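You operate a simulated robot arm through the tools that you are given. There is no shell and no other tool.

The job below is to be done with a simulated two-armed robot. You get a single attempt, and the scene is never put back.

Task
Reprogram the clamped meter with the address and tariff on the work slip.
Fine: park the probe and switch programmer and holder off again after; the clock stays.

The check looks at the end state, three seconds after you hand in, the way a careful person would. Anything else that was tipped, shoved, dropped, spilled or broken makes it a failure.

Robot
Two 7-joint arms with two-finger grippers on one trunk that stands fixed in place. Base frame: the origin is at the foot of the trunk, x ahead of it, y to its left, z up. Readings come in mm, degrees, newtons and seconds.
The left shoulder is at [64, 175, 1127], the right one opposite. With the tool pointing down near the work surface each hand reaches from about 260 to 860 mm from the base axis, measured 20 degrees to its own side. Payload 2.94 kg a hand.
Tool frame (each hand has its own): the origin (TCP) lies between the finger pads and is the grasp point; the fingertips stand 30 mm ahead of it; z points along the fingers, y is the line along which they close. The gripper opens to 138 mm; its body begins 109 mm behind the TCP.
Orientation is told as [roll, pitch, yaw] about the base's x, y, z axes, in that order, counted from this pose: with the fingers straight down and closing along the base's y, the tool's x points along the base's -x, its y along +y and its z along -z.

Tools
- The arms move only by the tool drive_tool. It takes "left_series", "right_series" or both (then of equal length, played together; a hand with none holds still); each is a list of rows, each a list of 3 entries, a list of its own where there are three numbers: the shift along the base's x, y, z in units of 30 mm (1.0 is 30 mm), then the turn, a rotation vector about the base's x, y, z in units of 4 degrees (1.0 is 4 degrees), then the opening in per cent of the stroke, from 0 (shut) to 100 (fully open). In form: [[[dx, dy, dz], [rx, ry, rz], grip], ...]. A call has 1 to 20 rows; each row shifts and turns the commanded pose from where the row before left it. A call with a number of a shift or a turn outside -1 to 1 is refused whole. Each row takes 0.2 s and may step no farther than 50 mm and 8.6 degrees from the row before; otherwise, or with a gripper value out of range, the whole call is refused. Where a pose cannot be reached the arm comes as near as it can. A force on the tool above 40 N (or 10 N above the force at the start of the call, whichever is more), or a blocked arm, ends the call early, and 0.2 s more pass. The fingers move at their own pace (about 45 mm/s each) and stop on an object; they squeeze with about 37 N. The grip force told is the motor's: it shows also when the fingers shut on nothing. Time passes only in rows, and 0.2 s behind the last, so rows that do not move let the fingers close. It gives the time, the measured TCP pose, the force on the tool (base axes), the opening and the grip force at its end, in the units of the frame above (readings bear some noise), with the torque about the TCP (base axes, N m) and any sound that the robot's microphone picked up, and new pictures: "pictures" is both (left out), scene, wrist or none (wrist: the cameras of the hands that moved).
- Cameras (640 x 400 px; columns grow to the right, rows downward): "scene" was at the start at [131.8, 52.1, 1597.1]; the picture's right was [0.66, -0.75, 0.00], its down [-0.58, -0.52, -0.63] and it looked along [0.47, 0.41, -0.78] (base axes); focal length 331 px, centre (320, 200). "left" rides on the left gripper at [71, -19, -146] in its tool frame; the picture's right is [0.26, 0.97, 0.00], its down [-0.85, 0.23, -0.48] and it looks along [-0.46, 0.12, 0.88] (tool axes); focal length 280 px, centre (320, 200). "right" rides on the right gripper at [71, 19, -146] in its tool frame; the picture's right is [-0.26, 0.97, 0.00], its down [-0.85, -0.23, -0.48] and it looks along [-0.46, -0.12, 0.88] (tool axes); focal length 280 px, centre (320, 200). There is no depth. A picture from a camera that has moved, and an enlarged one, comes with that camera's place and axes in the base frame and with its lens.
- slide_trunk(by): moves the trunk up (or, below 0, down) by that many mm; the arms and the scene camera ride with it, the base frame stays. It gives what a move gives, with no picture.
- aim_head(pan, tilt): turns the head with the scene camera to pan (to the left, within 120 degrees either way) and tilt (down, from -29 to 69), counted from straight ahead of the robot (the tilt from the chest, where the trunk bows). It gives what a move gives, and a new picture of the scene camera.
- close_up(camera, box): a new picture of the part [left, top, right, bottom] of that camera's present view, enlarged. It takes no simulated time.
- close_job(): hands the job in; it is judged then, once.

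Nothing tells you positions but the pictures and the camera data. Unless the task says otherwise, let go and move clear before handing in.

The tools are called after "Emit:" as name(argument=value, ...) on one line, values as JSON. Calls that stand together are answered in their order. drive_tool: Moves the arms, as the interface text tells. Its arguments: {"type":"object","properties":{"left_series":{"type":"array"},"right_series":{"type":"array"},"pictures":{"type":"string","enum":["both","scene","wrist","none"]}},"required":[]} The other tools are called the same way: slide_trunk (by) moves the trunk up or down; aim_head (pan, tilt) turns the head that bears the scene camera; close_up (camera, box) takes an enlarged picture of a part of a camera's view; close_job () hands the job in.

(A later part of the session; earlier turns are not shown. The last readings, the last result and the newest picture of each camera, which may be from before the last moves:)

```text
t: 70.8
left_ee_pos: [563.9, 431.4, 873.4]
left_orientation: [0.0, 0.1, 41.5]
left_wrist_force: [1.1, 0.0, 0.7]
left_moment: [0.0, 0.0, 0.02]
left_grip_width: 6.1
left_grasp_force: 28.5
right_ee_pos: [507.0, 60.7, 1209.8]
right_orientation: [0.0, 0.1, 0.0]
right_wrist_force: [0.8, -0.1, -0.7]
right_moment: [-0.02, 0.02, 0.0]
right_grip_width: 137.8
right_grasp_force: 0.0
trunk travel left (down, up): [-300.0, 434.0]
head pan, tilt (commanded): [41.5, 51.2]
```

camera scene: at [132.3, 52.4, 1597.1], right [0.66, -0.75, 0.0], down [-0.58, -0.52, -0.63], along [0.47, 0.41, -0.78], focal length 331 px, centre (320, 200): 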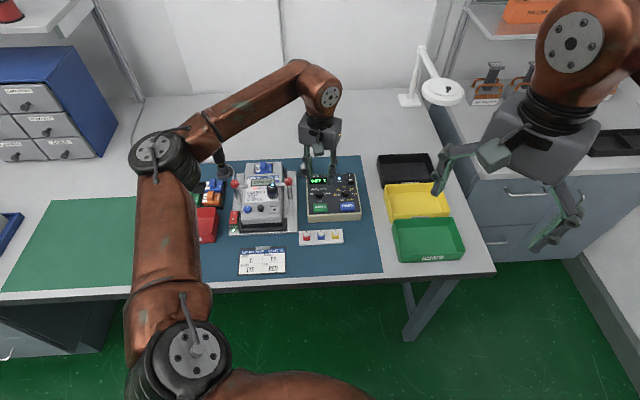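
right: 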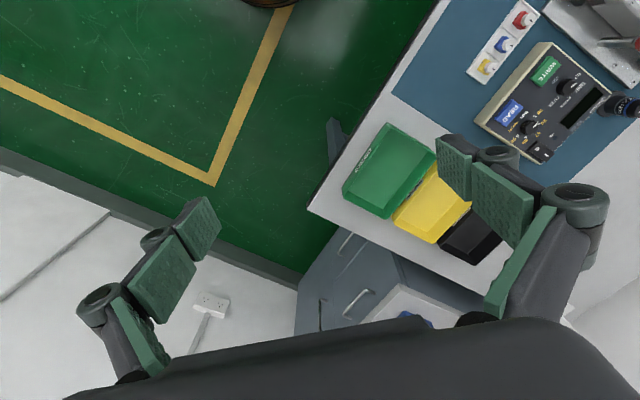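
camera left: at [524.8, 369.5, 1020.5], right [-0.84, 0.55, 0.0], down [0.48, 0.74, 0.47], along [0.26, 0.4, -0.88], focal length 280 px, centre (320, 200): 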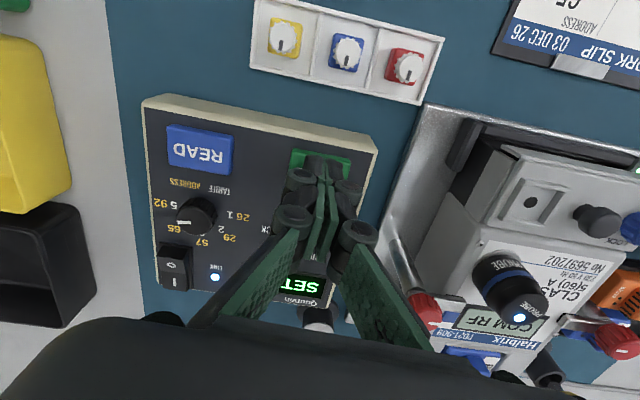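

Reading is steady with no load. I'll press another 1.5 mm and watch.

Emit:
drive_tool(left_series=[[[0, 0, -0.05], [0, 0, 0], 0], [[0, 0, 0], [0, 0, 0], 0]], pictures="wrist")

Emit:
close_up(camera="left", box=[270, 130, 370, 220])

```text
t: 71.4
left_ee_pos: [564.1, 432.9, 872.0]
left_orientation: [-0.1, 0.1, 41.6]
left_wrist_force: [-0.7, -0.5, 1.0]
left_moment: [0.0, 0.01, -0.02]
left_grip_width: 6.1
left_grasp_force: 27.8
right_ee_pos: [506.7, 60.9, 1210.6]
right_orientation: [0.0, 0.1, 0.0]
right_wrist_force: [0.3, -0.4, -0.6]
right_moment: [0.02, 0.01, -0.01]
right_grip_width: 137.9
right_grasp_force: 0.2
trunk travel left (down, up): [-300.0, 434.0]
head pan, tilt (commanded): [41.5, 51.2]
heard: click
camera left: at [524.9, 369.9, 1019.0], right [-0.84, 0.55, 0.0], down [0.48, 0.74, 0.47], along [0.26, 0.4, -0.88], focal length 280 px, centre (320, 200)
```

left: 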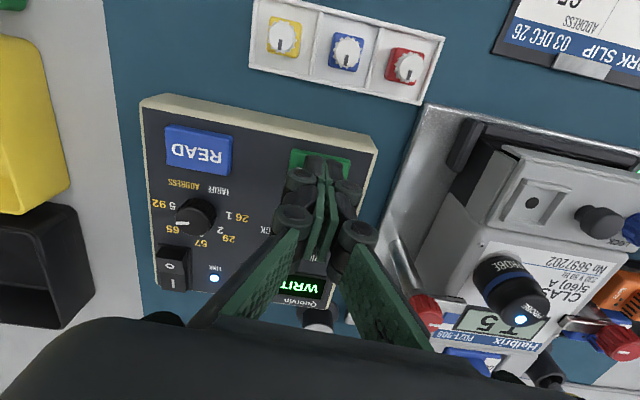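

```text
4.44 times, centred on (320, 175) of left
camera zoom: at [524.9, 369.9, 1019.0], right [-0.84, 0.55, 0.0], down [0.48, 0.74, 0.47], along [0.26, 0.4, -0.88], focal length 1246 px, centre (320, 311)
```

zoom: 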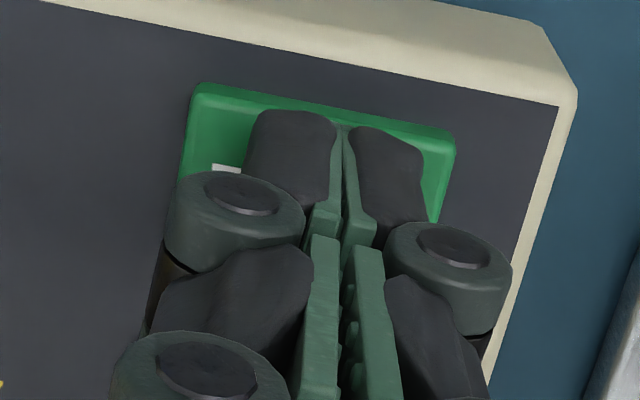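

Click: the programmer shows "WRIT…" and the meter shows "T 5". I'll lift and read the displays.

Emit:
drive_tool(left_series=[[[0, 0, 0.5], [0, 0, 0], 0], [[0, 0, 0.9], [0, 0, 0], 0], [[0, 0, 0.9], [0, 0, 0], 0]], pictures="both")

Emit:
close_up(camera="scene", box=[220, 140, 370, 230])

Emit:
close_up(camera="left", box=[130, 80, 500, 340])

```text
t: 72.2
left_ee_pos: [564.4, 428.9, 940.2]
left_orientation: [0.1, 0.1, 41.5]
left_wrist_force: [1.3, -0.3, 1.0]
left_moment: [0.01, 0.01, -0.01]
left_grip_width: 0.3
left_grasp_force: 28.4
right_ee_pos: [506.9, 59.9, 1209.9]
right_orientation: [0.0, 0.0, 0.0]
right_wrist_force: [-0.3, -0.5, 0.1]
right_moment: [0.02, -0.02, 0.0]
right_grip_width: 137.9
right_grasp_force: 0.1
trunk travel left (down, up): [-300.0, 434.0]
head pan, tilt (commanded): [41.5, 51.2]
camera scene: at [131.8, 51.9, 1597.2], right [0.66, -0.75, 0.0], down [-0.58, -0.52, -0.63], along [0.47, 0.41, -0.78], focal length 331 px, centre (320, 200)
camera left: at [525.1, 367.2, 1086.5], right [-0.84, 0.55, 0.0], down [0.48, 0.74, 0.47], along [0.26, 0.4, -0.88], focal length 280 px, centre (320, 200)
```

scene: 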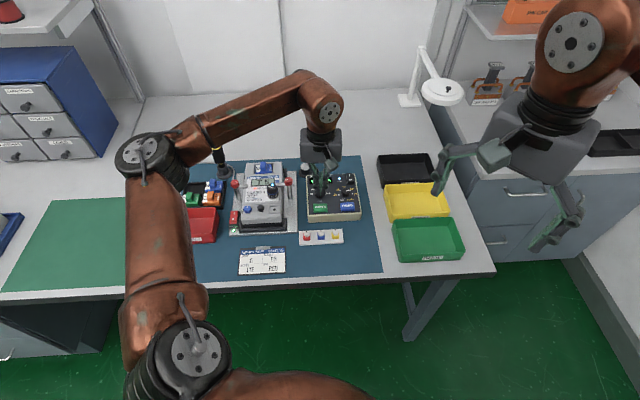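
left: 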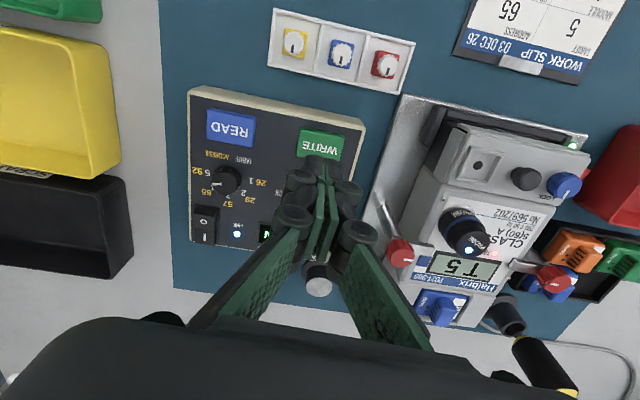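

```text
4.27 times, centred on (295, 185) of scene
camera zoom: at [131.8, 51.9, 1597.2], right [0.66, -0.75, 0.0], down [-0.58, -0.52, -0.63], along [0.47, 0.41, -0.78], focal length 1412 px, centre (427, 264)
```

zoom: 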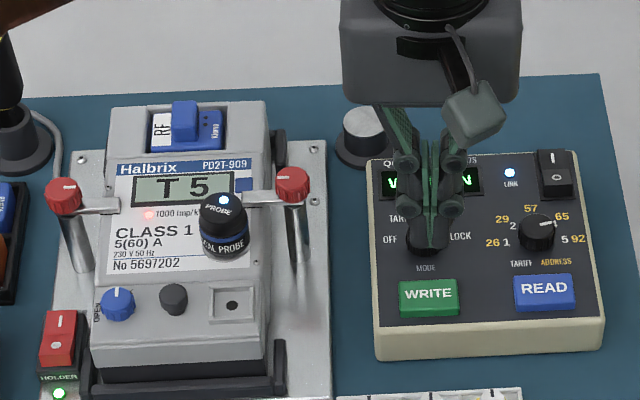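

```text
1.54 times, centred on (315, 210) of left
camera zoom: at [525.1, 367.2, 1086.5], right [-0.84, 0.55, 0.0], down [0.48, 0.74, 0.47], along [0.26, 0.4, -0.88], focal length 431 px, centre (328, 185)
```

zoom: 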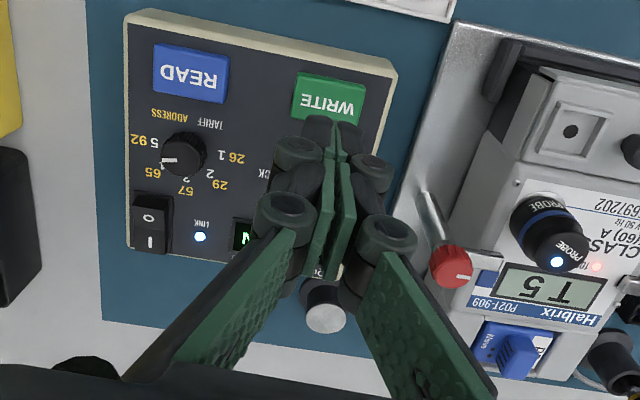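

The meter stored "T 5". Now to the mode knob again: moving above it at +30° to turn it to ADDRESS.

Emit:
drive_tool(left_series=[[[0.154, 0.152, 0], [0, 0, 0.94], 30], [[0.154, 0.152, 0], [0, 0, 0.94], 30], [[0.154, 0.152, 0], [0, 0, 0.94], 30], [[0.154, 0.152, 0], [0, 0, 0.94], 30], [[0.154, 0.152, 0], [0, 0, 0.94], 30], [[0.154, 0.152, 0], [0, 0, 0.94], 30], [[0.154, 0.152, 0], [0, 0, 0.94], 30], [[0.154, 0.152, 0], [0, 0, 0.94], 30], [[0, 0, 0], [0, 0, 0], 30]], pictures="wrist")

Emit:
close_up(camera="left", box=[240, 80, 400, 220])

Emit:
close_up(camera="scene", box=[220, 140, 370, 230])

```text
t: 74.2
left_ee_pos: [603.8, 468.4, 940.7]
left_orientation: [0.1, 0.1, 71.8]
left_wrist_force: [-1.1, 0.4, -0.1]
left_moment: [-0.01, -0.02, -0.02]
left_grip_width: 41.6
left_grasp_force: 0.0
right_ee_pos: [506.9, 61.5, 1210.2]
right_orientation: [0.1, 0.1, 0.0]
right_wrist_force: [0.8, -0.8, -0.2]
right_moment: [-0.02, -0.01, 0.01]
right_grip_width: 138.2
right_grasp_force: 0.0
trunk travel left (down, up): [-300.0, 434.0]
head pan, tilt (commanded): [41.5, 51.2]
camera left: at [598.9, 394.5, 1087.2], right [-1.0, 0.05, 0.0], down [0.05, 0.88, 0.47], along [0.02, 0.47, -0.88], focal length 280 px, centre (320, 200)
```

left: 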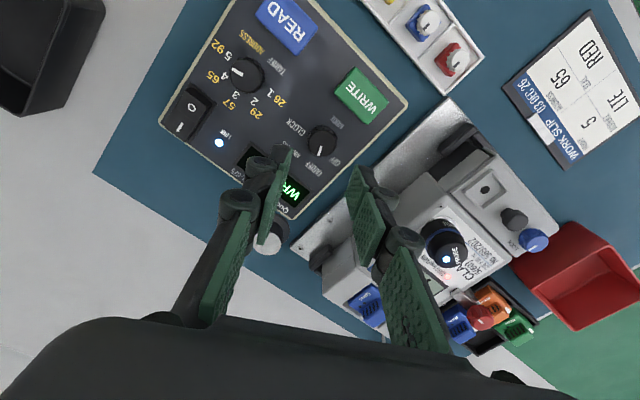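

```text
2.86 times, centred on (320, 150) of left
camera zoom: at [598.9, 394.5, 1087.2], right [-1.0, 0.05, 0.0], down [0.05, 0.88, 0.47], along [0.02, 0.47, -0.88], focal length 801 px, centre (320, 343)
```

zoom: 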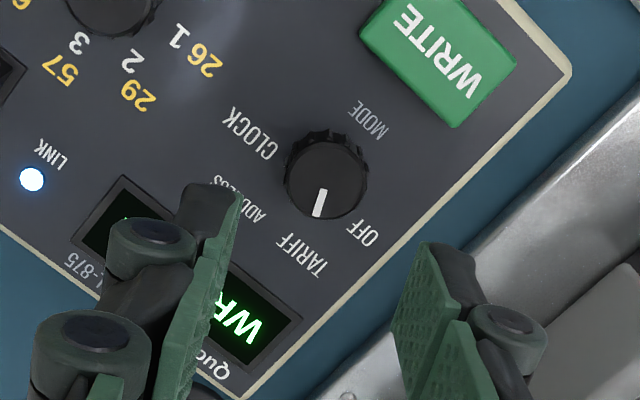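

```text
4.27 times, centred on (295, 185) of scene
camera zoom: at [132.0, 52.4, 1597.1], right [0.66, -0.75, 0.0], down [-0.58, -0.52, -0.63], along [0.47, 0.41, -0.78], focal length 1412 px, centre (427, 264)
```

zoom: 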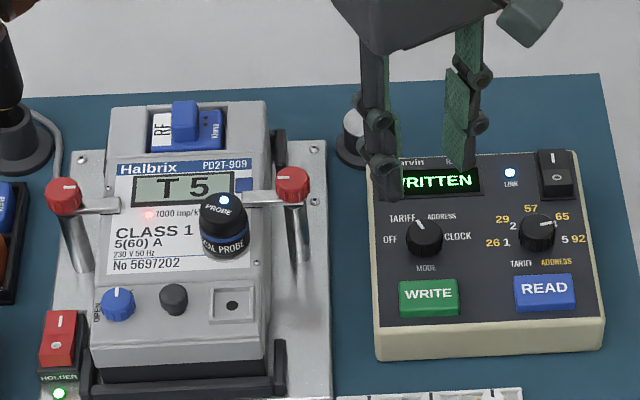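

"WRITTEN" confirmed. I'll trim ~2.5 mm, descend around the mode knob and grip it.

Emit:
drive_tool(left_series=[[[-0.064, -0.066, -0.7], [0, 0, 0], 30], [[0, 0, -0.7], [0, 0, 0], 30], [[0, 0, -0.6], [0, 0, 0], 30], [[0, 0, 0], [0, 0, 0], 30]], pictures="wrist")

Emit:
close_up(camera="left", box=[240, 80, 400, 220])

```text
t: 75.2
left_ee_pos: [600.7, 465.4, 880.8]
left_orientation: [0.0, 0.0, 71.8]
left_wrist_force: [-0.1, -0.2, 0.5]
left_moment: [0.0, 0.01, 0.04]
left_grip_width: 41.2
left_grasp_force: 0.1
right_ee_pos: [507.2, 60.4, 1210.5]
right_orientation: [0.0, 0.2, 0.0]
right_wrist_force: [-0.2, -1.2, -0.3]
right_moment: [0.01, 0.01, -0.03]
right_grip_width: 138.2
right_grasp_force: 0.0
trunk travel left (down, up): [-300.0, 434.0]
head pan, tilt (commanded): [41.5, 51.2]
camera left: at [597.2, 391.3, 1027.6], right [-1.0, 0.05, 0.0], down [0.05, 0.88, 0.48], along [0.03, 0.47, -0.88], focal length 280 px, centre (320, 200)
```

left: 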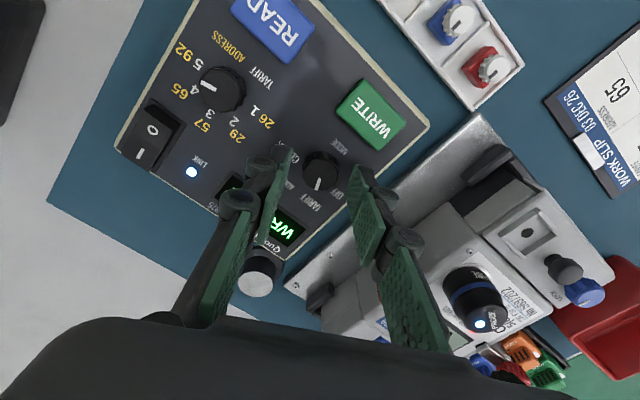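

```text
2.86 times, centred on (320, 150) of left
camera zoom: at [597.2, 391.3, 1027.6], right [-1.0, 0.05, 0.0], down [0.05, 0.88, 0.48], along [0.03, 0.47, -0.88], focal length 801 px, centre (320, 343)
```

zoom: 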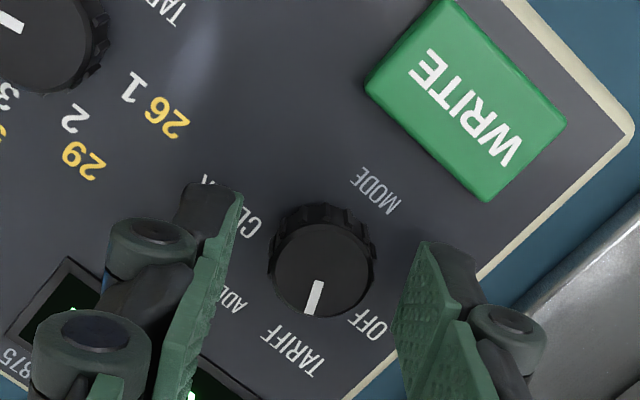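

Centred. Lowering, gripping, and turning clockwise ~50° to ADDRESS.

Emit:
drive_tool(left_series=[[[0, 0, -0.25], [0, 0, 0], 30], [[0, 0, 0], [0, 0, 0], 0], [[0, 0, 0], [0, 0, 0], 0], [[0, 0, 0], [0, 0, 0], 0], [[0, 0, 0], [0, 0, 0], 0], [[0, 0, 0], [0, 0, 0], 0], [[0, 0, 0], [0, 0, -0.97], 0], [[0, 0, 0], [0, 0, -0.97], 0], [[0, 0, 0], [0, 0, -0.97], 0], [[0, 0, 0], [0, 0, -0.97], 0], [[0, 0, 0], [0, 0, -0.97], 0], [[0, 0, 0], [0, 0, -0.97], 0], [[0, 0, 0], [0, 0, -0.97], 0], [[0, 0, 0], [0, 0, -0.97], 0], [[0, 0, 0], [0, 0, -0.97], 0], [[0, 0, 0], [0, 0, -0.97], 0], [[0, 0, 0], [0, 0, -0.97], 0], [[0, 0, 0], [0, 0, -0.97], 0], [[0, 0, 0], [0, 0, -0.97], 0]], pictures="wrist")

Emit:
close_up(camera="left", box=[240, 80, 400, 280])

Emit:
close_up(camera="scene", box=[220, 140, 370, 230])

```text
t: 79.2
left_ee_pos: [599.3, 466.0, 873.9]
left_orientation: [0.0, 0.0, 21.1]
left_wrist_force: [-5.9, -9.9, -3.7]
left_moment: [-0.54, 0.85, -0.01]
left_grip_width: 23.1
left_grasp_force: 44.5
right_ee_pos: [506.0, 59.5, 1210.3]
right_orientation: [0.1, 0.0, -0.1]
right_wrist_force: [-0.1, -0.4, 0.6]
right_moment: [0.02, -0.02, -0.01]
right_grip_width: 138.0
right_grasp_force: 0.0
trunk travel left (down, up): [-300.0, 434.0]
head pan, tilt (commanded): [41.5, 51.2]
camera left: at [541.6, 421.5, 1020.4], right [-0.59, 0.81, 0.0], down [0.71, 0.52, 0.47], along [0.38, 0.28, -0.88], focal length 280 px, centre (320, 200)
```

left: 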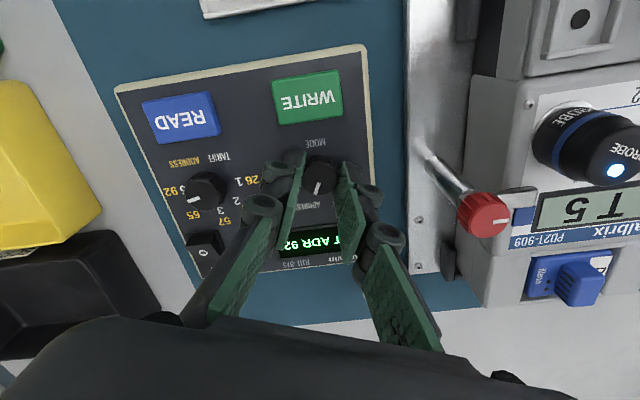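

```text
2.00 times, centred on (320, 180) of left
camera zoom: at [541.6, 421.5, 1020.4], right [-0.59, 0.81, 0.0], down [0.71, 0.52, 0.47], along [0.38, 0.28, -0.88], focal length 561 px, centre (320, 240)
```

zoom: 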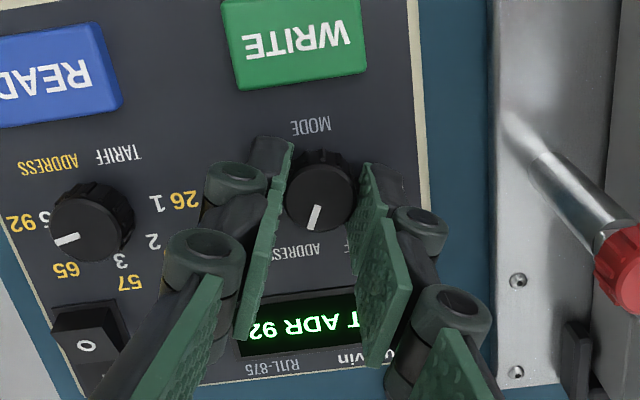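

```text
4.27 times, centred on (295, 185) of scene
camera zoom: at [131.8, 51.2, 1597.2], right [0.66, -0.75, 0.0], down [-0.58, -0.52, -0.63], along [0.47, 0.41, -0.78], focal length 1412 px, centre (427, 264)
```

zoom: 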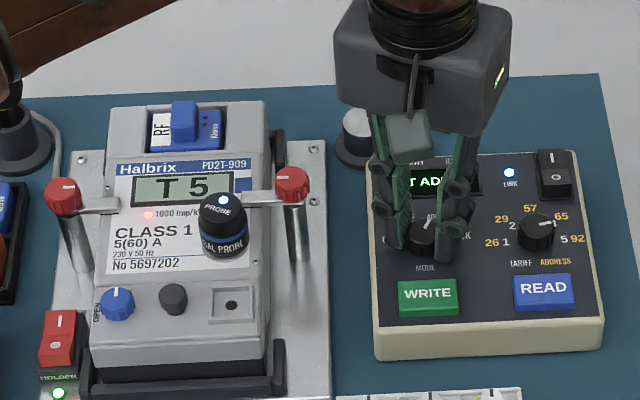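

"SET ADR 92" shows. I'll release, lift, and go to the value knob to turn it one detent counter-clockwise to 65.

Emit:
drive_tool(left_series=[[[0, 0, 0], [0, 0, 0], 30], [[0, 0, 0], [0, 0, 0], 30], [[0, 0, 0.75], [0, 0, 0], 30], [[0, 0, 0.75], [0, 0, 0], 28], [[0, 0, 0.75], [0, 0, 0], 27], [[0.37, -0.369, 0], [0, 0, -0.23], 27], [[0.37, -0.369, 0], [0, 0, -0.23], 27], [[0.37, -0.369, 0], [0, 0, -0.23], 27], [[0.37, -0.369, 0], [0, 0, -0.23], 27], [[0.37, -0.369, 0], [0, 0, -0.23], 27], [[0, 0, 0], [0, 0, 0], 27]], pictures="wrist")

Emit:
close_up(camera="left", box=[240, 80, 400, 220])

Emit:
close_up(camera="scene", box=[220, 140, 370, 230])

```text
t: 81.6
left_ee_pos: [657.2, 412.5, 938.3]
left_orientation: [0.0, 0.1, 16.6]
left_wrist_force: [-0.3, 0.8, -0.4]
left_moment: [-0.03, 0.01, 0.0]
left_grip_width: 37.6
left_grasp_force: 0.0
right_ee_pos: [506.1, 59.9, 1209.6]
right_orientation: [-0.1, 0.0, 0.0]
right_wrist_force: [0.5, -0.3, 0.6]
right_moment: [-0.03, 0.01, 0.01]
right_grip_width: 137.7
right_grasp_force: 0.1
trunk travel left (down, up): [-300.0, 434.0]
head pan, tilt (commanded): [41.5, 51.2]
camera left: at [594.8, 372.8, 1085.4], right [-0.53, 0.85, 0.0], down [0.75, 0.46, 0.47], along [0.4, 0.25, -0.88], focal length 280 px, centre (320, 200)
```

left: 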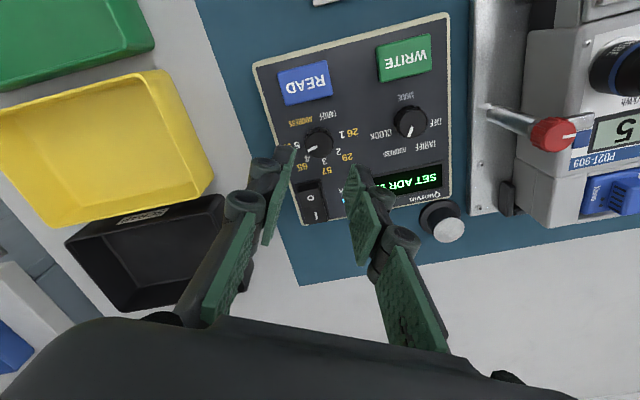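

```text
2.86 times, centred on (320, 150) of left
camera zoom: at [594.8, 372.8, 1085.4], right [-0.53, 0.85, 0.0], down [0.75, 0.46, 0.47], along [0.4, 0.25, -0.88], focal length 801 px, centre (320, 343)
```

zoom: 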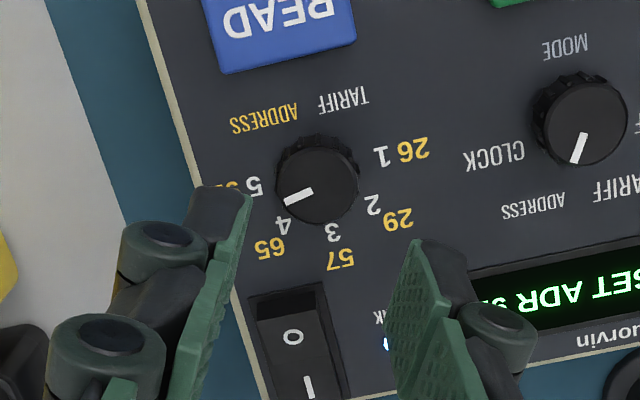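

```text
4.27 times, centred on (295, 185) of scene
camera zoom: at [131.8, 52.7, 1597.2], right [0.66, -0.75, 0.0], down [-0.58, -0.52, -0.63], along [0.47, 0.41, -0.78], focal length 1412 px, centre (427, 264)
```

zoom: 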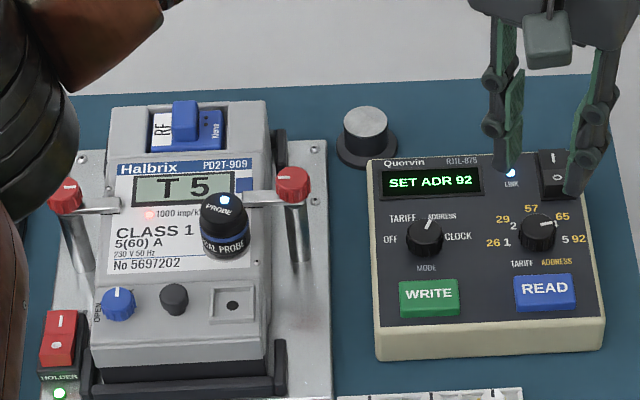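

Display reads "SET ADR 92". I'll trim ~1.5 mm and descend around the value knob.

Emit:
drive_tool(left_series=[[[-0.02, -0.05, -0.7], [0, 0, 0], 27], [[0, 0, -0.7], [0, 0, 0], 27], [[0, 0, -0.6], [0, 0, 0], 27], [[0, 0, 0], [0, 0, 0], 27]], pictures="wrist")

Emit:
close_up(camera="left", box=[240, 80, 400, 220])

```text
t: 82.6
left_ee_pos: [655.8, 412.3, 878.3]
left_orientation: [0.0, 0.0, 16.6]
left_wrist_force: [0.2, 0.7, 0.2]
left_moment: [0.01, 0.05, -0.01]
left_grip_width: 37.0
left_grasp_force: 0.1
right_ee_pos: [506.4, 59.7, 1209.0]
right_orientation: [0.0, 0.1, 0.0]
right_wrist_force: [0.4, -0.2, 0.2]
right_moment: [0.0, 0.0, -0.02]
right_grip_width: 138.0
right_grasp_force: 0.1
trunk travel left (down, up): [-300.0, 434.0]
head pan, tilt (commanded): [41.5, 51.2]
camera left: at [594.6, 371.7, 1024.6], right [-0.53, 0.85, 0.0], down [0.75, 0.46, 0.48], along [0.4, 0.25, -0.88], focal length 280 px, centre (320, 200)
```

left: 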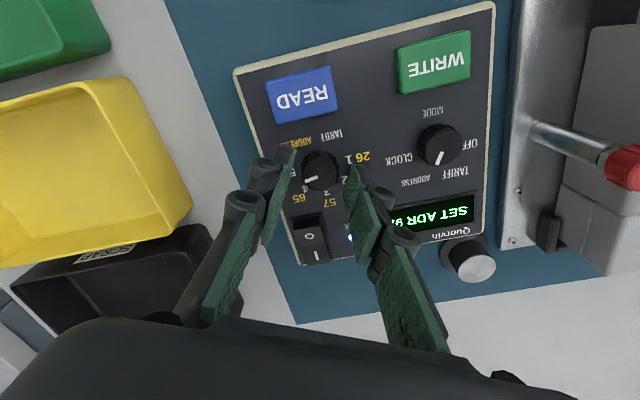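

```text
2.86 times, centred on (320, 150) of left
camera zoom: at [594.6, 371.7, 1024.6], right [-0.53, 0.85, 0.0], down [0.75, 0.46, 0.48], along [0.4, 0.25, -0.88], focal length 801 px, centre (320, 343)
```

zoom: 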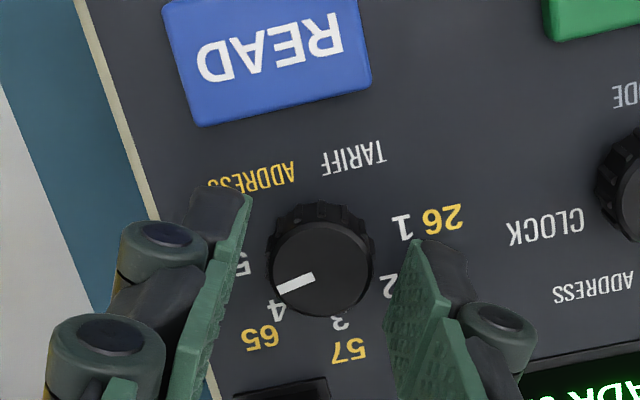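

Centred. Lowering, gripping, and turning counter-clockwise ~47°.

Emit:
drive_tool(left_series=[[[0, 0, -0.18], [0, 0, 0], 27], [[0, 0, 0], [0, 0, 0], 0], [[0, 0, 0], [0, 0, 0], 0], [[0, 0, 0], [0, 0, 0], 0], [[0, 0, 0], [0, 0, 0], 0], [[0, 0, 0], [0, 0, 0.98], 0], [[0, 0, 0], [0, 0, 0.98], 0], [[0, 0, 0], [0, 0, 0.98], 0], [[0, 0, 0], [0, 0, 0.98], 0], [[0, 0, 0], [0, 0, 0.98], 0], [[0, 0, 0], [0, 0, 0.98], 0], [[0, 0, 0], [0, 0, 0.98], 0], [[0, 0, 0], [0, 0, 0.98], 0], [[0, 0, 0], [0, 0, 0.98], 0], [[0, 0, 0], [0, 0, 0.98], 0], [[0, 0, 0], [0, 0, 0.98], 0], [[0, 0, 0], [0, 0, 0.98], 0]], pictures="wrist")

Emit:
close_up(camera="scene", box=[220, 140, 370, 230])

```text
t: 86.2
left_ee_pos: [655.6, 412.4, 874.3]
left_orientation: [0.1, 0.4, 63.7]
left_wrist_force: [-6.3, 1.8, -25.1]
left_moment: [0.47, -0.04, 0.01]
left_grip_width: 23.4
left_grasp_force: 44.7
right_ee_pos: [509.0, 63.0, 1208.5]
right_orientation: [-0.1, 0.2, 0.1]
right_wrist_force: [0.5, -0.9, -0.7]
right_moment: [0.01, 0.01, -0.01]
right_grip_width: 138.2
right_grasp_force: 0.1
trunk travel left (down, up): [-300.0, 434.0]
head pan, tilt (commanded): [41.5, 51.2]
camera left: at [643.0, 338.7, 1020.5], right [-0.98, 0.19, 0.0], down [0.17, 0.86, 0.47], along [0.09, 0.47, -0.88], focal length 280 px, centre (320, 200)
```

left: 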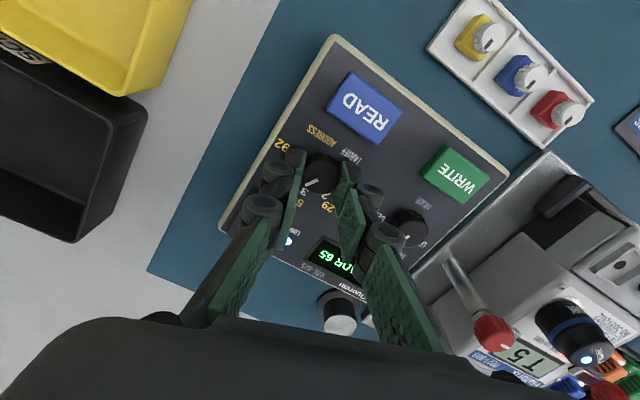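

```text
4.27 times, centred on (295, 185) of scene
camera zoom: at [134.4, 54.6, 1596.7], right [0.66, -0.75, 0.0], down [-0.59, -0.52, -0.62], along [0.47, 0.41, -0.78], focal length 1412 px, centre (427, 264)
```

zoom: 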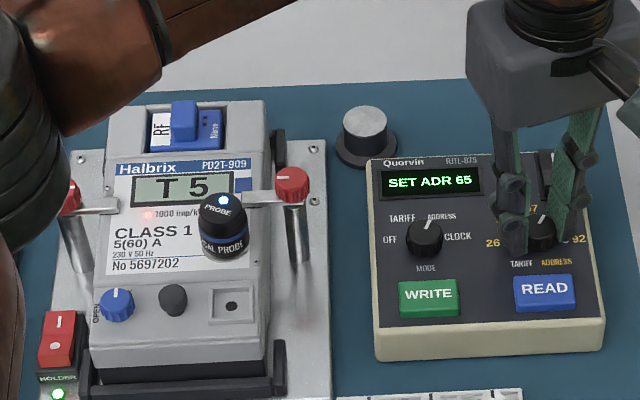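

"SET ADR 65" is shown, but the wrist reads a 25 N downward pull and the body shifted slightly. I'll open the grip now and look at the whole scene.

Emit:
drive_tool(left_series=[[[0, 0, 0], [0, 0, 0], 27], [[0, 0, 0], [0, 0, 0], 27]], pictures="both")

Emit:
close_up(camera="scene", box=[100, 100, 320, 260])

Emit:
close_up(camera="left", box=[240, 80, 400, 220])

```text
t: 86.8
left_ee_pos: [656.7, 410.9, 877.6]
left_orientation: [-0.2, 0.1, 63.7]
left_wrist_force: [-0.2, 0.1, 0.2]
left_moment: [-0.04, 0.01, -0.03]
left_grip_width: 37.4
left_grasp_force: 0.1
right_ee_pos: [507.0, 60.5, 1209.5]
right_orientation: [0.0, 0.1, 0.0]
right_wrist_force: [-0.3, 0.9, -0.3]
right_moment: [0.0, 0.0, 0.01]
right_grip_width: 137.8
right_grasp_force: 0.0
trunk travel left (down, up): [-300.0, 434.0]
head pan, tilt (commanded): [41.5, 51.2]
camera scene: at [132.2, 52.9, 1597.2], right [0.66, -0.75, 0.0], down [-0.58, -0.52, -0.63], along [0.47, 0.41, -0.78], focal length 331 px, centre (320, 200)
camera left: at [642.2, 337.7, 1024.3], right [-0.98, 0.19, 0.0], down [0.17, 0.86, 0.47], along [0.09, 0.46, -0.88], focal length 280 px, centre (320, 200)
```

scene: 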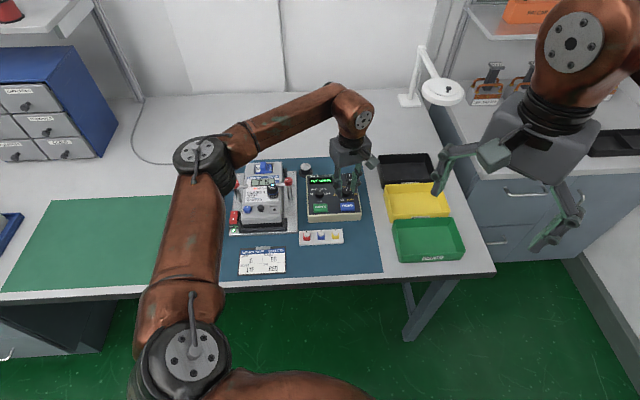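
left: 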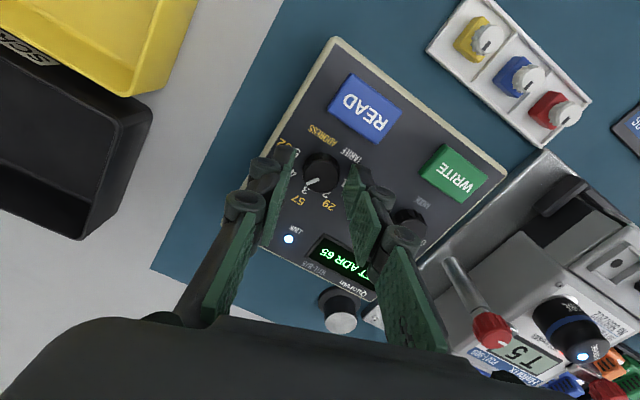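

```text
2.50 times, centred on (210, 180) of scene
camera zoom: at [132.2, 52.9, 1597.2], right [0.66, -0.75, 0.0], down [-0.58, -0.52, -0.63], along [0.47, 0.41, -0.78], focal length 828 px, centre (595, 250)
```

zoom: 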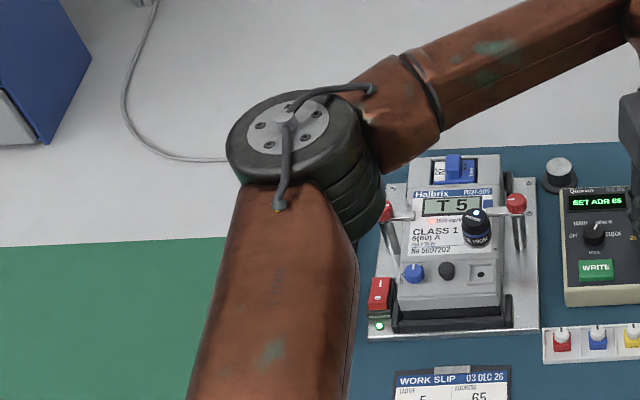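

```text
2.86 times, centred on (320, 150) of left
camera zoom: at [642.2, 337.7, 1024.3], right [-0.98, 0.19, 0.0], down [0.17, 0.86, 0.47], along [0.09, 0.46, -0.88], focal length 801 px, centre (320, 343)
```

zoom: 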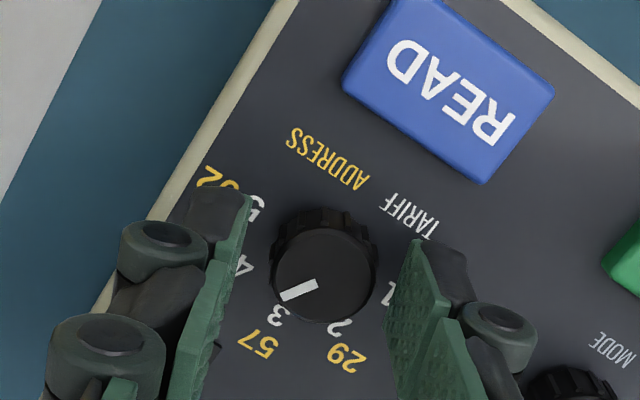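

Force is gone after release. The pointer looks slightly off the detent, so I'll wait and look again closely.

Emit:
drive_tool(left_series=[[[0, 0, 0], [0, 0, 0], 27], [[0, 0, 0.5], [0, 0, 0], 27], [[0, 0, 0.8], [0, 0, 0], 27], [[0, 0, 0.8], [0, 0, 0], 27], [[0, 0, 0], [0, 0, 0], 27]], pictures="wrist")

Emit:
close_up(camera="left", box=[260, 110, 360, 190])

Emit:
close_up(camera="scene", box=[220, 140, 370, 230])

```text
t: 88.0
left_ee_pos: [654.7, 410.8, 938.6]
left_orientation: [0.0, 0.1, 63.7]
left_wrist_force: [-0.4, -0.5, -0.6]
left_moment: [-0.01, -0.03, -0.02]
left_grip_width: 37.5
left_grasp_force: 0.1
right_ee_pos: [507.0, 60.9, 1208.9]
right_orientation: [0.0, 0.1, -0.1]
right_wrist_force: [0.4, -0.5, -0.3]
right_moment: [-0.05, -0.03, -0.03]
right_grip_width: 137.9
right_grasp_force: 0.1
trunk travel left (down, up): [-300.0, 434.0]
head pan, tilt (commanded): [41.5, 51.2]
camera left: at [641.6, 337.1, 1085.1], right [-0.98, 0.19, 0.0], down [0.17, 0.86, 0.47], along [0.09, 0.47, -0.88], focal length 280 px, centre (320, 200)
```

left: 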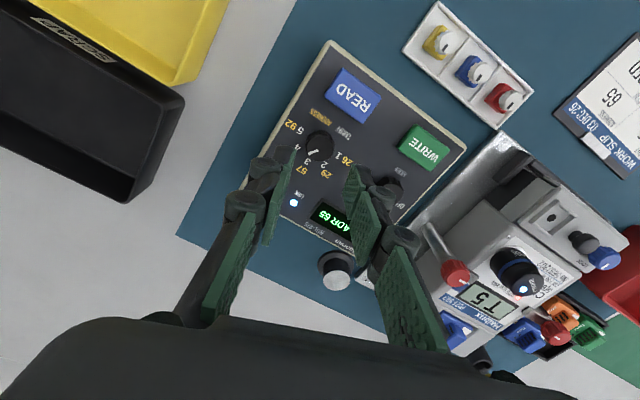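

```text
5.00 times, centred on (310, 150) of left
camera zoom: at [641.6, 337.1, 1085.1], right [-0.98, 0.19, 0.0], down [0.17, 0.86, 0.47], along [0.09, 0.47, -0.88], focal length 1402 px, centre (370, 450)
```

zoom: 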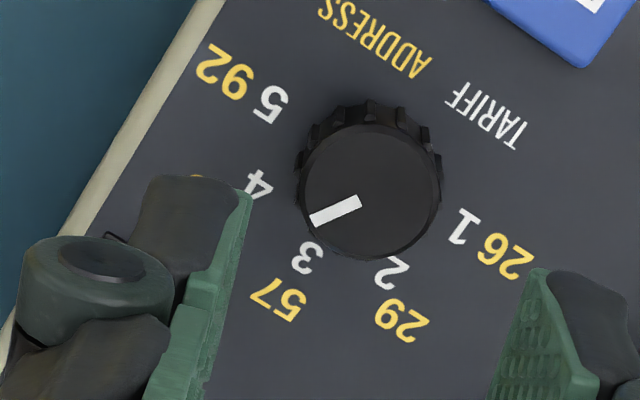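

```text
4.27 times, centred on (295, 185) of scene
camera zoom: at [132.4, 52.6, 1597.1], right [0.66, -0.75, 0.0], down [-0.58, -0.52, -0.63], along [0.47, 0.41, -0.78], focal length 1412 px, centre (427, 264)
```

zoom: 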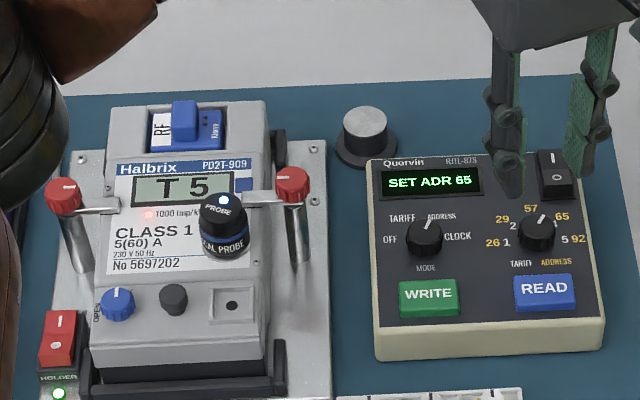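

The display steadily reads "SET ADR 65", and the programmer hasn't moved in the scene view. I'll go and press WRITE again at the same spot as before.

Emit:
drive_tool(left_series=[[[-0.506, 0.118, 0], [0, 0, -0.925], 0], [[-0.506, 0.118, 0], [0, 0, -0.925], 0], [[-0.506, 0.118, 0], [0, 0, -0.925], 0], [[-0.506, 0.118, 0], [0, 0, -0.925], 0], [[-0.506, 0.118, 0], [0, 0, -0.925], 0], [[-0.506, 0.118, 0], [0, 0, -0.925], 0], [[0, 0, -0.7], [0, 0, 0], 0], [[0, 0, -0.7], [0, 0, 0], 0], [[0, 0, 0], [0, 0, 0], 0]], pictures="wrist")

Emit:
close_up(camera="left", box=[240, 80, 400, 220])

Emit:
close_up(camera="scene", box=[220, 140, 370, 230])

```text
t: 90.0
left_ee_pos: [565.9, 430.0, 898.2]
left_orientation: [0.0, 0.2, 41.5]
left_wrist_force: [0.8, 0.0, 0.1]
left_moment: [-0.02, 0.04, -0.02]
left_grip_width: 0.0
left_grasp_force: 28.1
right_ee_pos: [507.1, 61.4, 1209.8]
right_orientation: [0.0, 0.1, 0.1]
right_wrist_force: [0.3, -0.5, 0.6]
right_moment: [0.03, -0.03, 0.0]
right_grip_width: 137.8
right_grasp_force: 0.0
trunk travel left (down, up): [-300.0, 434.0]
head pan, tilt (commanded): [41.5, 51.2]
camera left: at [525.3, 368.2, 1044.0], right [-0.84, 0.55, 0.0], down [0.48, 0.74, 0.47], along [0.26, 0.4, -0.88], focal length 280 px, centre (320, 200)
```

left: 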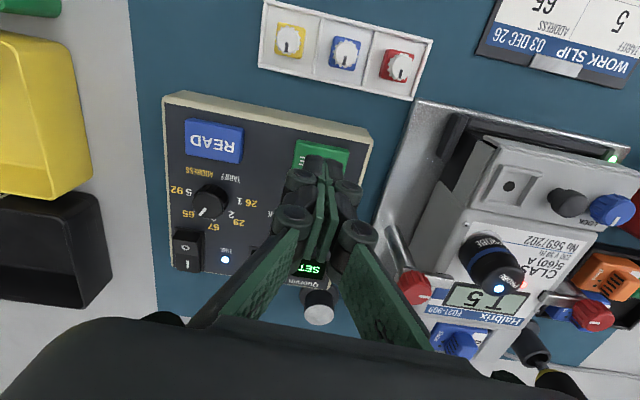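

```text
2.86 times, centred on (320, 150) of left
camera zoom: at [525.3, 368.2, 1044.0], right [-0.84, 0.55, 0.0], down [0.48, 0.74, 0.47], along [0.26, 0.4, -0.88], focal length 801 px, centre (320, 343)
```

zoom: 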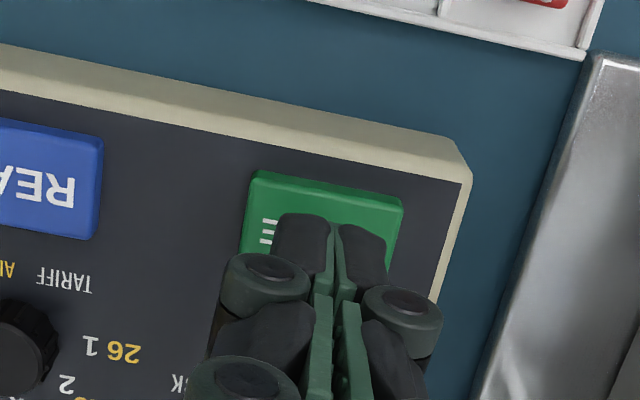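

```text
4.27 times, centred on (295, 185) of scene
camera zoom: at [132.0, 52.0, 1597.2], right [0.66, -0.75, 0.0], down [-0.58, -0.52, -0.63], along [0.47, 0.41, -0.78], focal length 1412 px, centre (427, 264)
```

zoom: 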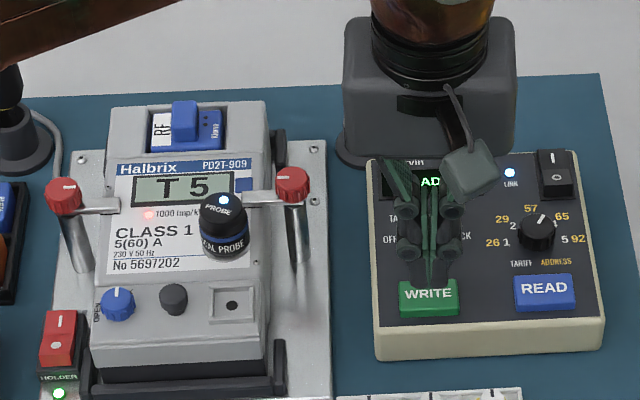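

Centred over WRITE. Lowering to contact and pressing in small steps.

Emit:
drive_tool(left_series=[[[0, 0, -0.7], [0, 0, 0], 0], [[0, 0, -0.05], [0, 0, 0], 0], [[0, 0, -0.05], [0, 0, 0], 0], [[0, 0, -0.05], [0, 0, 0], 0], [[0, 0, 0], [0, 0, 0], 0]], pictures="wrist")

```text
t: 91.2
left_ee_pos: [565.1, 432.6, 873.5]
left_orientation: [0.0, 0.0, 41.5]
left_wrist_force: [1.3, -0.6, 2.5]
left_moment: [0.02, -0.02, -0.01]
left_grip_width: 5.9
left_grasp_force: 28.2
right_ee_pos: [507.8, 59.7, 1210.5]
right_orientation: [0.0, 0.1, 0.0]
right_wrist_force: [-0.2, 0.2, -0.8]
right_moment: [0.0, 0.01, -0.02]
right_grip_width: 137.8
right_grasp_force: 0.0
trunk travel left (down, up): [-300.0, 434.0]
head pan, tilt (commanded): [41.5, 51.2]
heard: click
camera left: at [525.0, 369.0, 1018.7], right [-0.84, 0.55, 0.0], down [0.48, 0.74, 0.48], along [0.26, 0.4, -0.88], focal length 280 px, centre (320, 200)
```

left: 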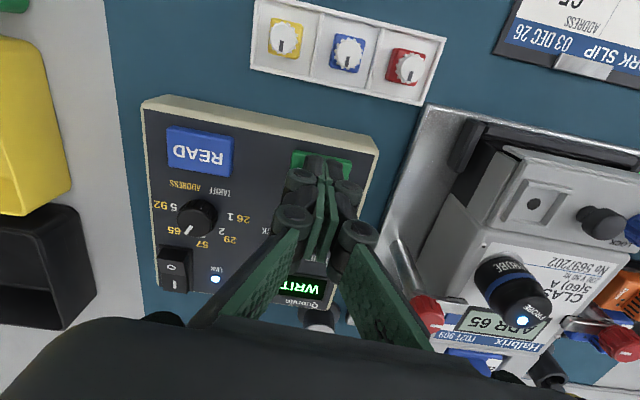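

The programmer shows "WRIT…" and the meter "ADR 65". I'll lift and return to the mode knob to set it back to OFF.

Emit:
drive_tool(left_series=[[[0, 0, 0.5], [0, 0, 0], 0], [[0, 0, 0.9], [0, 0, 0], 0], [[0, 0, 0.8], [0, 0, 0], 0], [[0.15, 0.1425, 0], [0, 0, -0.94], 30], [[0.15, 0.1425, 0], [0, 0, -0.94], 30], [[0.15, 0.1425, 0], [0, 0, -0.94], 30], [[0.15, 0.1425, 0], [0, 0, -0.94], 30], [[0.15, 0.1425, 0], [0, 0, -0.94], 30], [[0.15, 0.1425, 0], [0, 0, -0.94], 30], [[0.15, 0.1425, 0], [0, 0, -0.94], 30], [[0.15, 0.1425, 0], [0, 0, -0.94], 30], [[0, 0, 0], [0, 0, 0], 30]], pictures="wrist")

Emit:
close_up(camera="left", box=[240, 80, 400, 220])

Emit:
close_up(camera="scene", box=[220, 140, 370, 230])

```text
t: 93.8
left_ee_pos: [599.5, 465.5, 938.0]
left_orientation: [0.1, 0.1, 11.3]
left_wrist_force: [0.1, 0.6, -0.9]
left_moment: [0.02, 0.01, -0.03]
left_grip_width: 41.2
left_grasp_force: 0.0
right_ee_pos: [507.1, 61.0, 1210.2]
right_orientation: [0.0, 0.1, 0.0]
right_wrist_force: [-0.8, -0.6, -0.3]
right_moment: [-0.02, -0.02, 0.0]
right_grip_width: 138.1
right_grasp_force: 0.0
trunk travel left (down, up): [-300.0, 434.0]
head pan, tilt (commanded): [41.5, 51.2]
camera left: at [534.9, 430.9, 1084.2], right [-0.45, 0.89, 0.0], down [0.79, 0.39, 0.47], along [0.42, 0.21, -0.88], focal length 280 px, centre (320, 200)
```

left: 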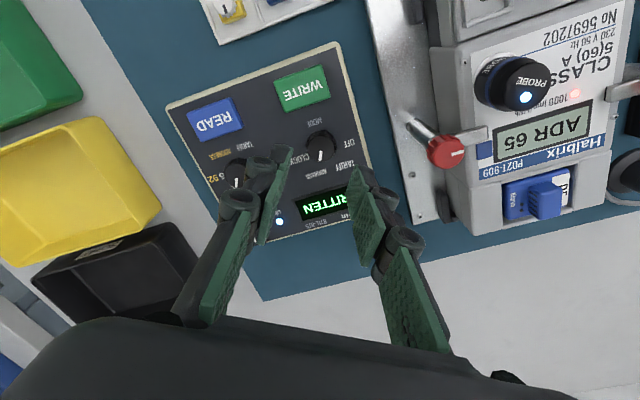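

```text
2.86 times, centred on (320, 150) of left
camera zoom: at [534.9, 430.9, 1084.2], right [-0.45, 0.89, 0.0], down [0.79, 0.39, 0.47], along [0.42, 0.21, -0.88], focal length 801 px, centre (320, 343)
```

zoom: 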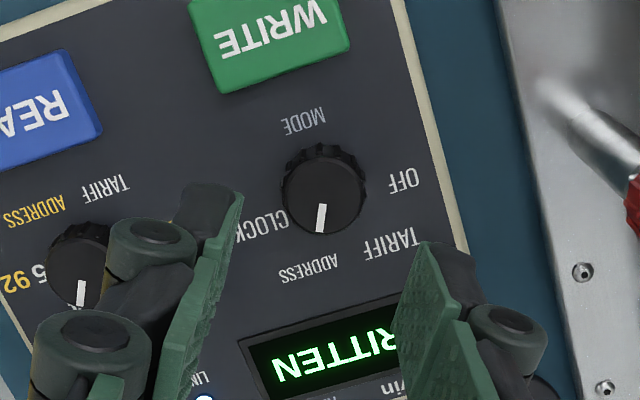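

```text
4.27 times, centred on (295, 185) of scene
camera zoom: at [132.0, 52.3, 1597.1], right [0.66, -0.75, 0.0], down [-0.58, -0.52, -0.63], along [0.47, 0.41, -0.78], focal length 1412 px, centre (427, 264)
```

zoom: 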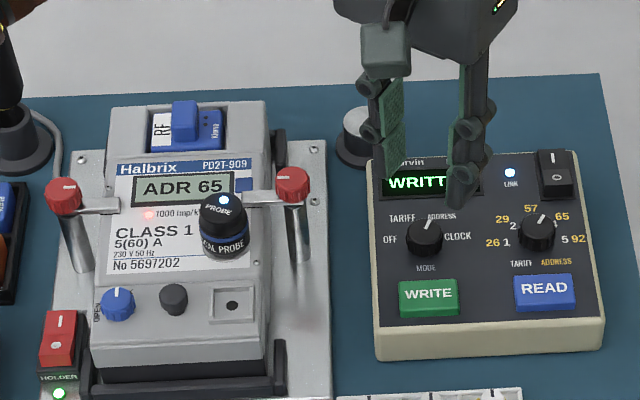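

"ADR 65" and "WRITTEN" confirmed. Trimming ~2 mm and descending around the mode knob.

Emit:
drive_tool(left_series=[[[0.031, 0.061, -0.7], [0, 0, 0], 30], [[0, 0, -0.7], [0, 0, 0], 30], [[0, 0, -0.6], [0, 0, 0], 30], [[0, 0, 0], [0, 0, 0], 30]], pictures="wrist")

Emit:
close_up(camera="left", box=[240, 80, 400, 220])

```text
t: 94.8
left_ee_pos: [599.1, 467.4, 877.6]
left_orientation: [0.0, 0.1, 11.5]
left_wrist_force: [0.1, -0.1, -0.6]
left_moment: [-0.01, 0.01, 0.0]
left_grip_width: 41.3
left_grasp_force: 0.1
right_ee_pos: [506.6, 60.6, 1209.8]
right_orientation: [0.0, 0.1, 0.1]
right_wrist_force: [0.1, 0.8, 0.5]
right_moment: [0.02, 0.03, -0.03]
right_grip_width: 137.9
right_grasp_force: 0.0
trunk travel left (down, up): [-300.0, 434.0]
head pan, tilt (commanded): [41.5, 51.2]
camera left: at [533.8, 432.8, 1023.4], right [-0.45, 0.89, 0.0], down [0.79, 0.39, 0.48], along [0.42, 0.21, -0.88], focal length 280 px, centre (320, 200)
```

left: 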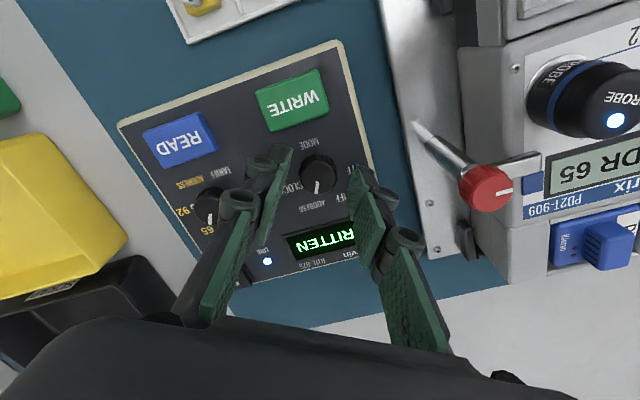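

```text
2.86 times, centred on (320, 150) of left
camera zoom: at [533.8, 432.8, 1023.4], right [-0.45, 0.89, 0.0], down [0.79, 0.39, 0.48], along [0.42, 0.21, -0.88], focal length 801 px, centre (320, 343)
```

zoom: 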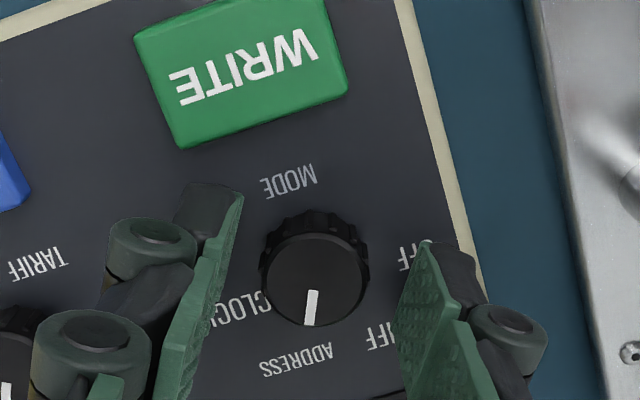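

The knob is ~2.5 mm ahead of the finger centre; I'll correct that, lower ~4.5 mm, settle, and grip.

Emit:
drive_tool(left_series=[[[0.075, 0.015, -0.15], [0, 0, 0], 30], [[0, 0, 0], [0, 0, 0], 30], [[0, 0, 0], [0, 0, 0], 0], [[0, 0, 0], [0, 0, 0], 0], [[0, 0, 0], [0, 0, 0], 0], [[0, 0, 0], [0, 0, 0], 0], [[0, 0, 0], [0, 0, 0], 0]], pictures="wrist")

Emit:
close_up(camera="left", box=[240, 80, 400, 220])

```text
t: 96.4
left_ee_pos: [601.4, 466.3, 871.4]
left_orientation: [0.0, 0.1, 11.3]
left_wrist_force: [-0.4, -9.1, -4.8]
left_moment: [-0.24, -0.27, -0.01]
left_grip_width: 23.3
left_grasp_force: 44.8
right_ee_pos: [507.5, 60.2, 1209.3]
right_orientation: [0.2, 0.1, 0.0]
right_wrist_force: [-0.7, -0.1, 0.0]
right_moment: [0.0, -0.02, -0.01]
right_grip_width: 137.9
right_grasp_force: 0.0
trunk travel left (down, up): [-300.0, 434.0]
head pan, tilt (commanded): [41.5, 51.2]
camera left: at [536.5, 432.7, 1018.8], right [-0.45, 0.89, 0.0], down [0.79, 0.39, 0.47], along [0.42, 0.21, -0.88], focal length 280 px, centre (320, 200)
```

left: 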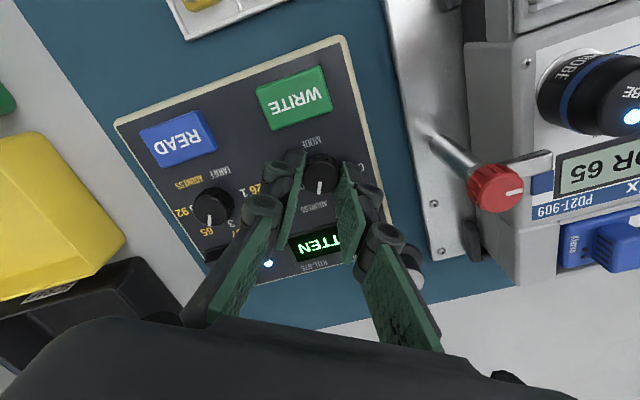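

```text
2.86 times, centred on (320, 150) of left
camera zoom: at [536.5, 432.7, 1018.8], right [-0.45, 0.89, 0.0], down [0.79, 0.39, 0.47], along [0.42, 0.21, -0.88], focal length 801 px, centre (320, 343)
```

zoom: 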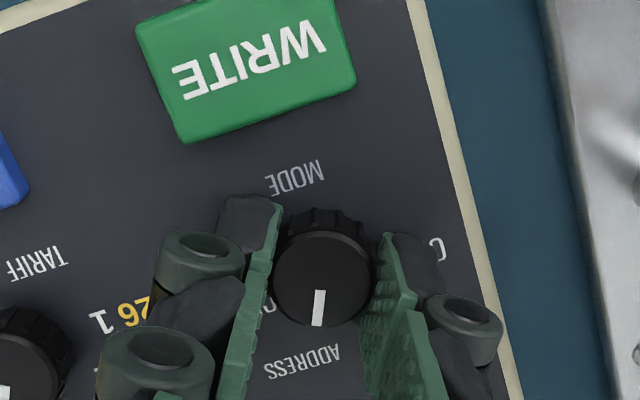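

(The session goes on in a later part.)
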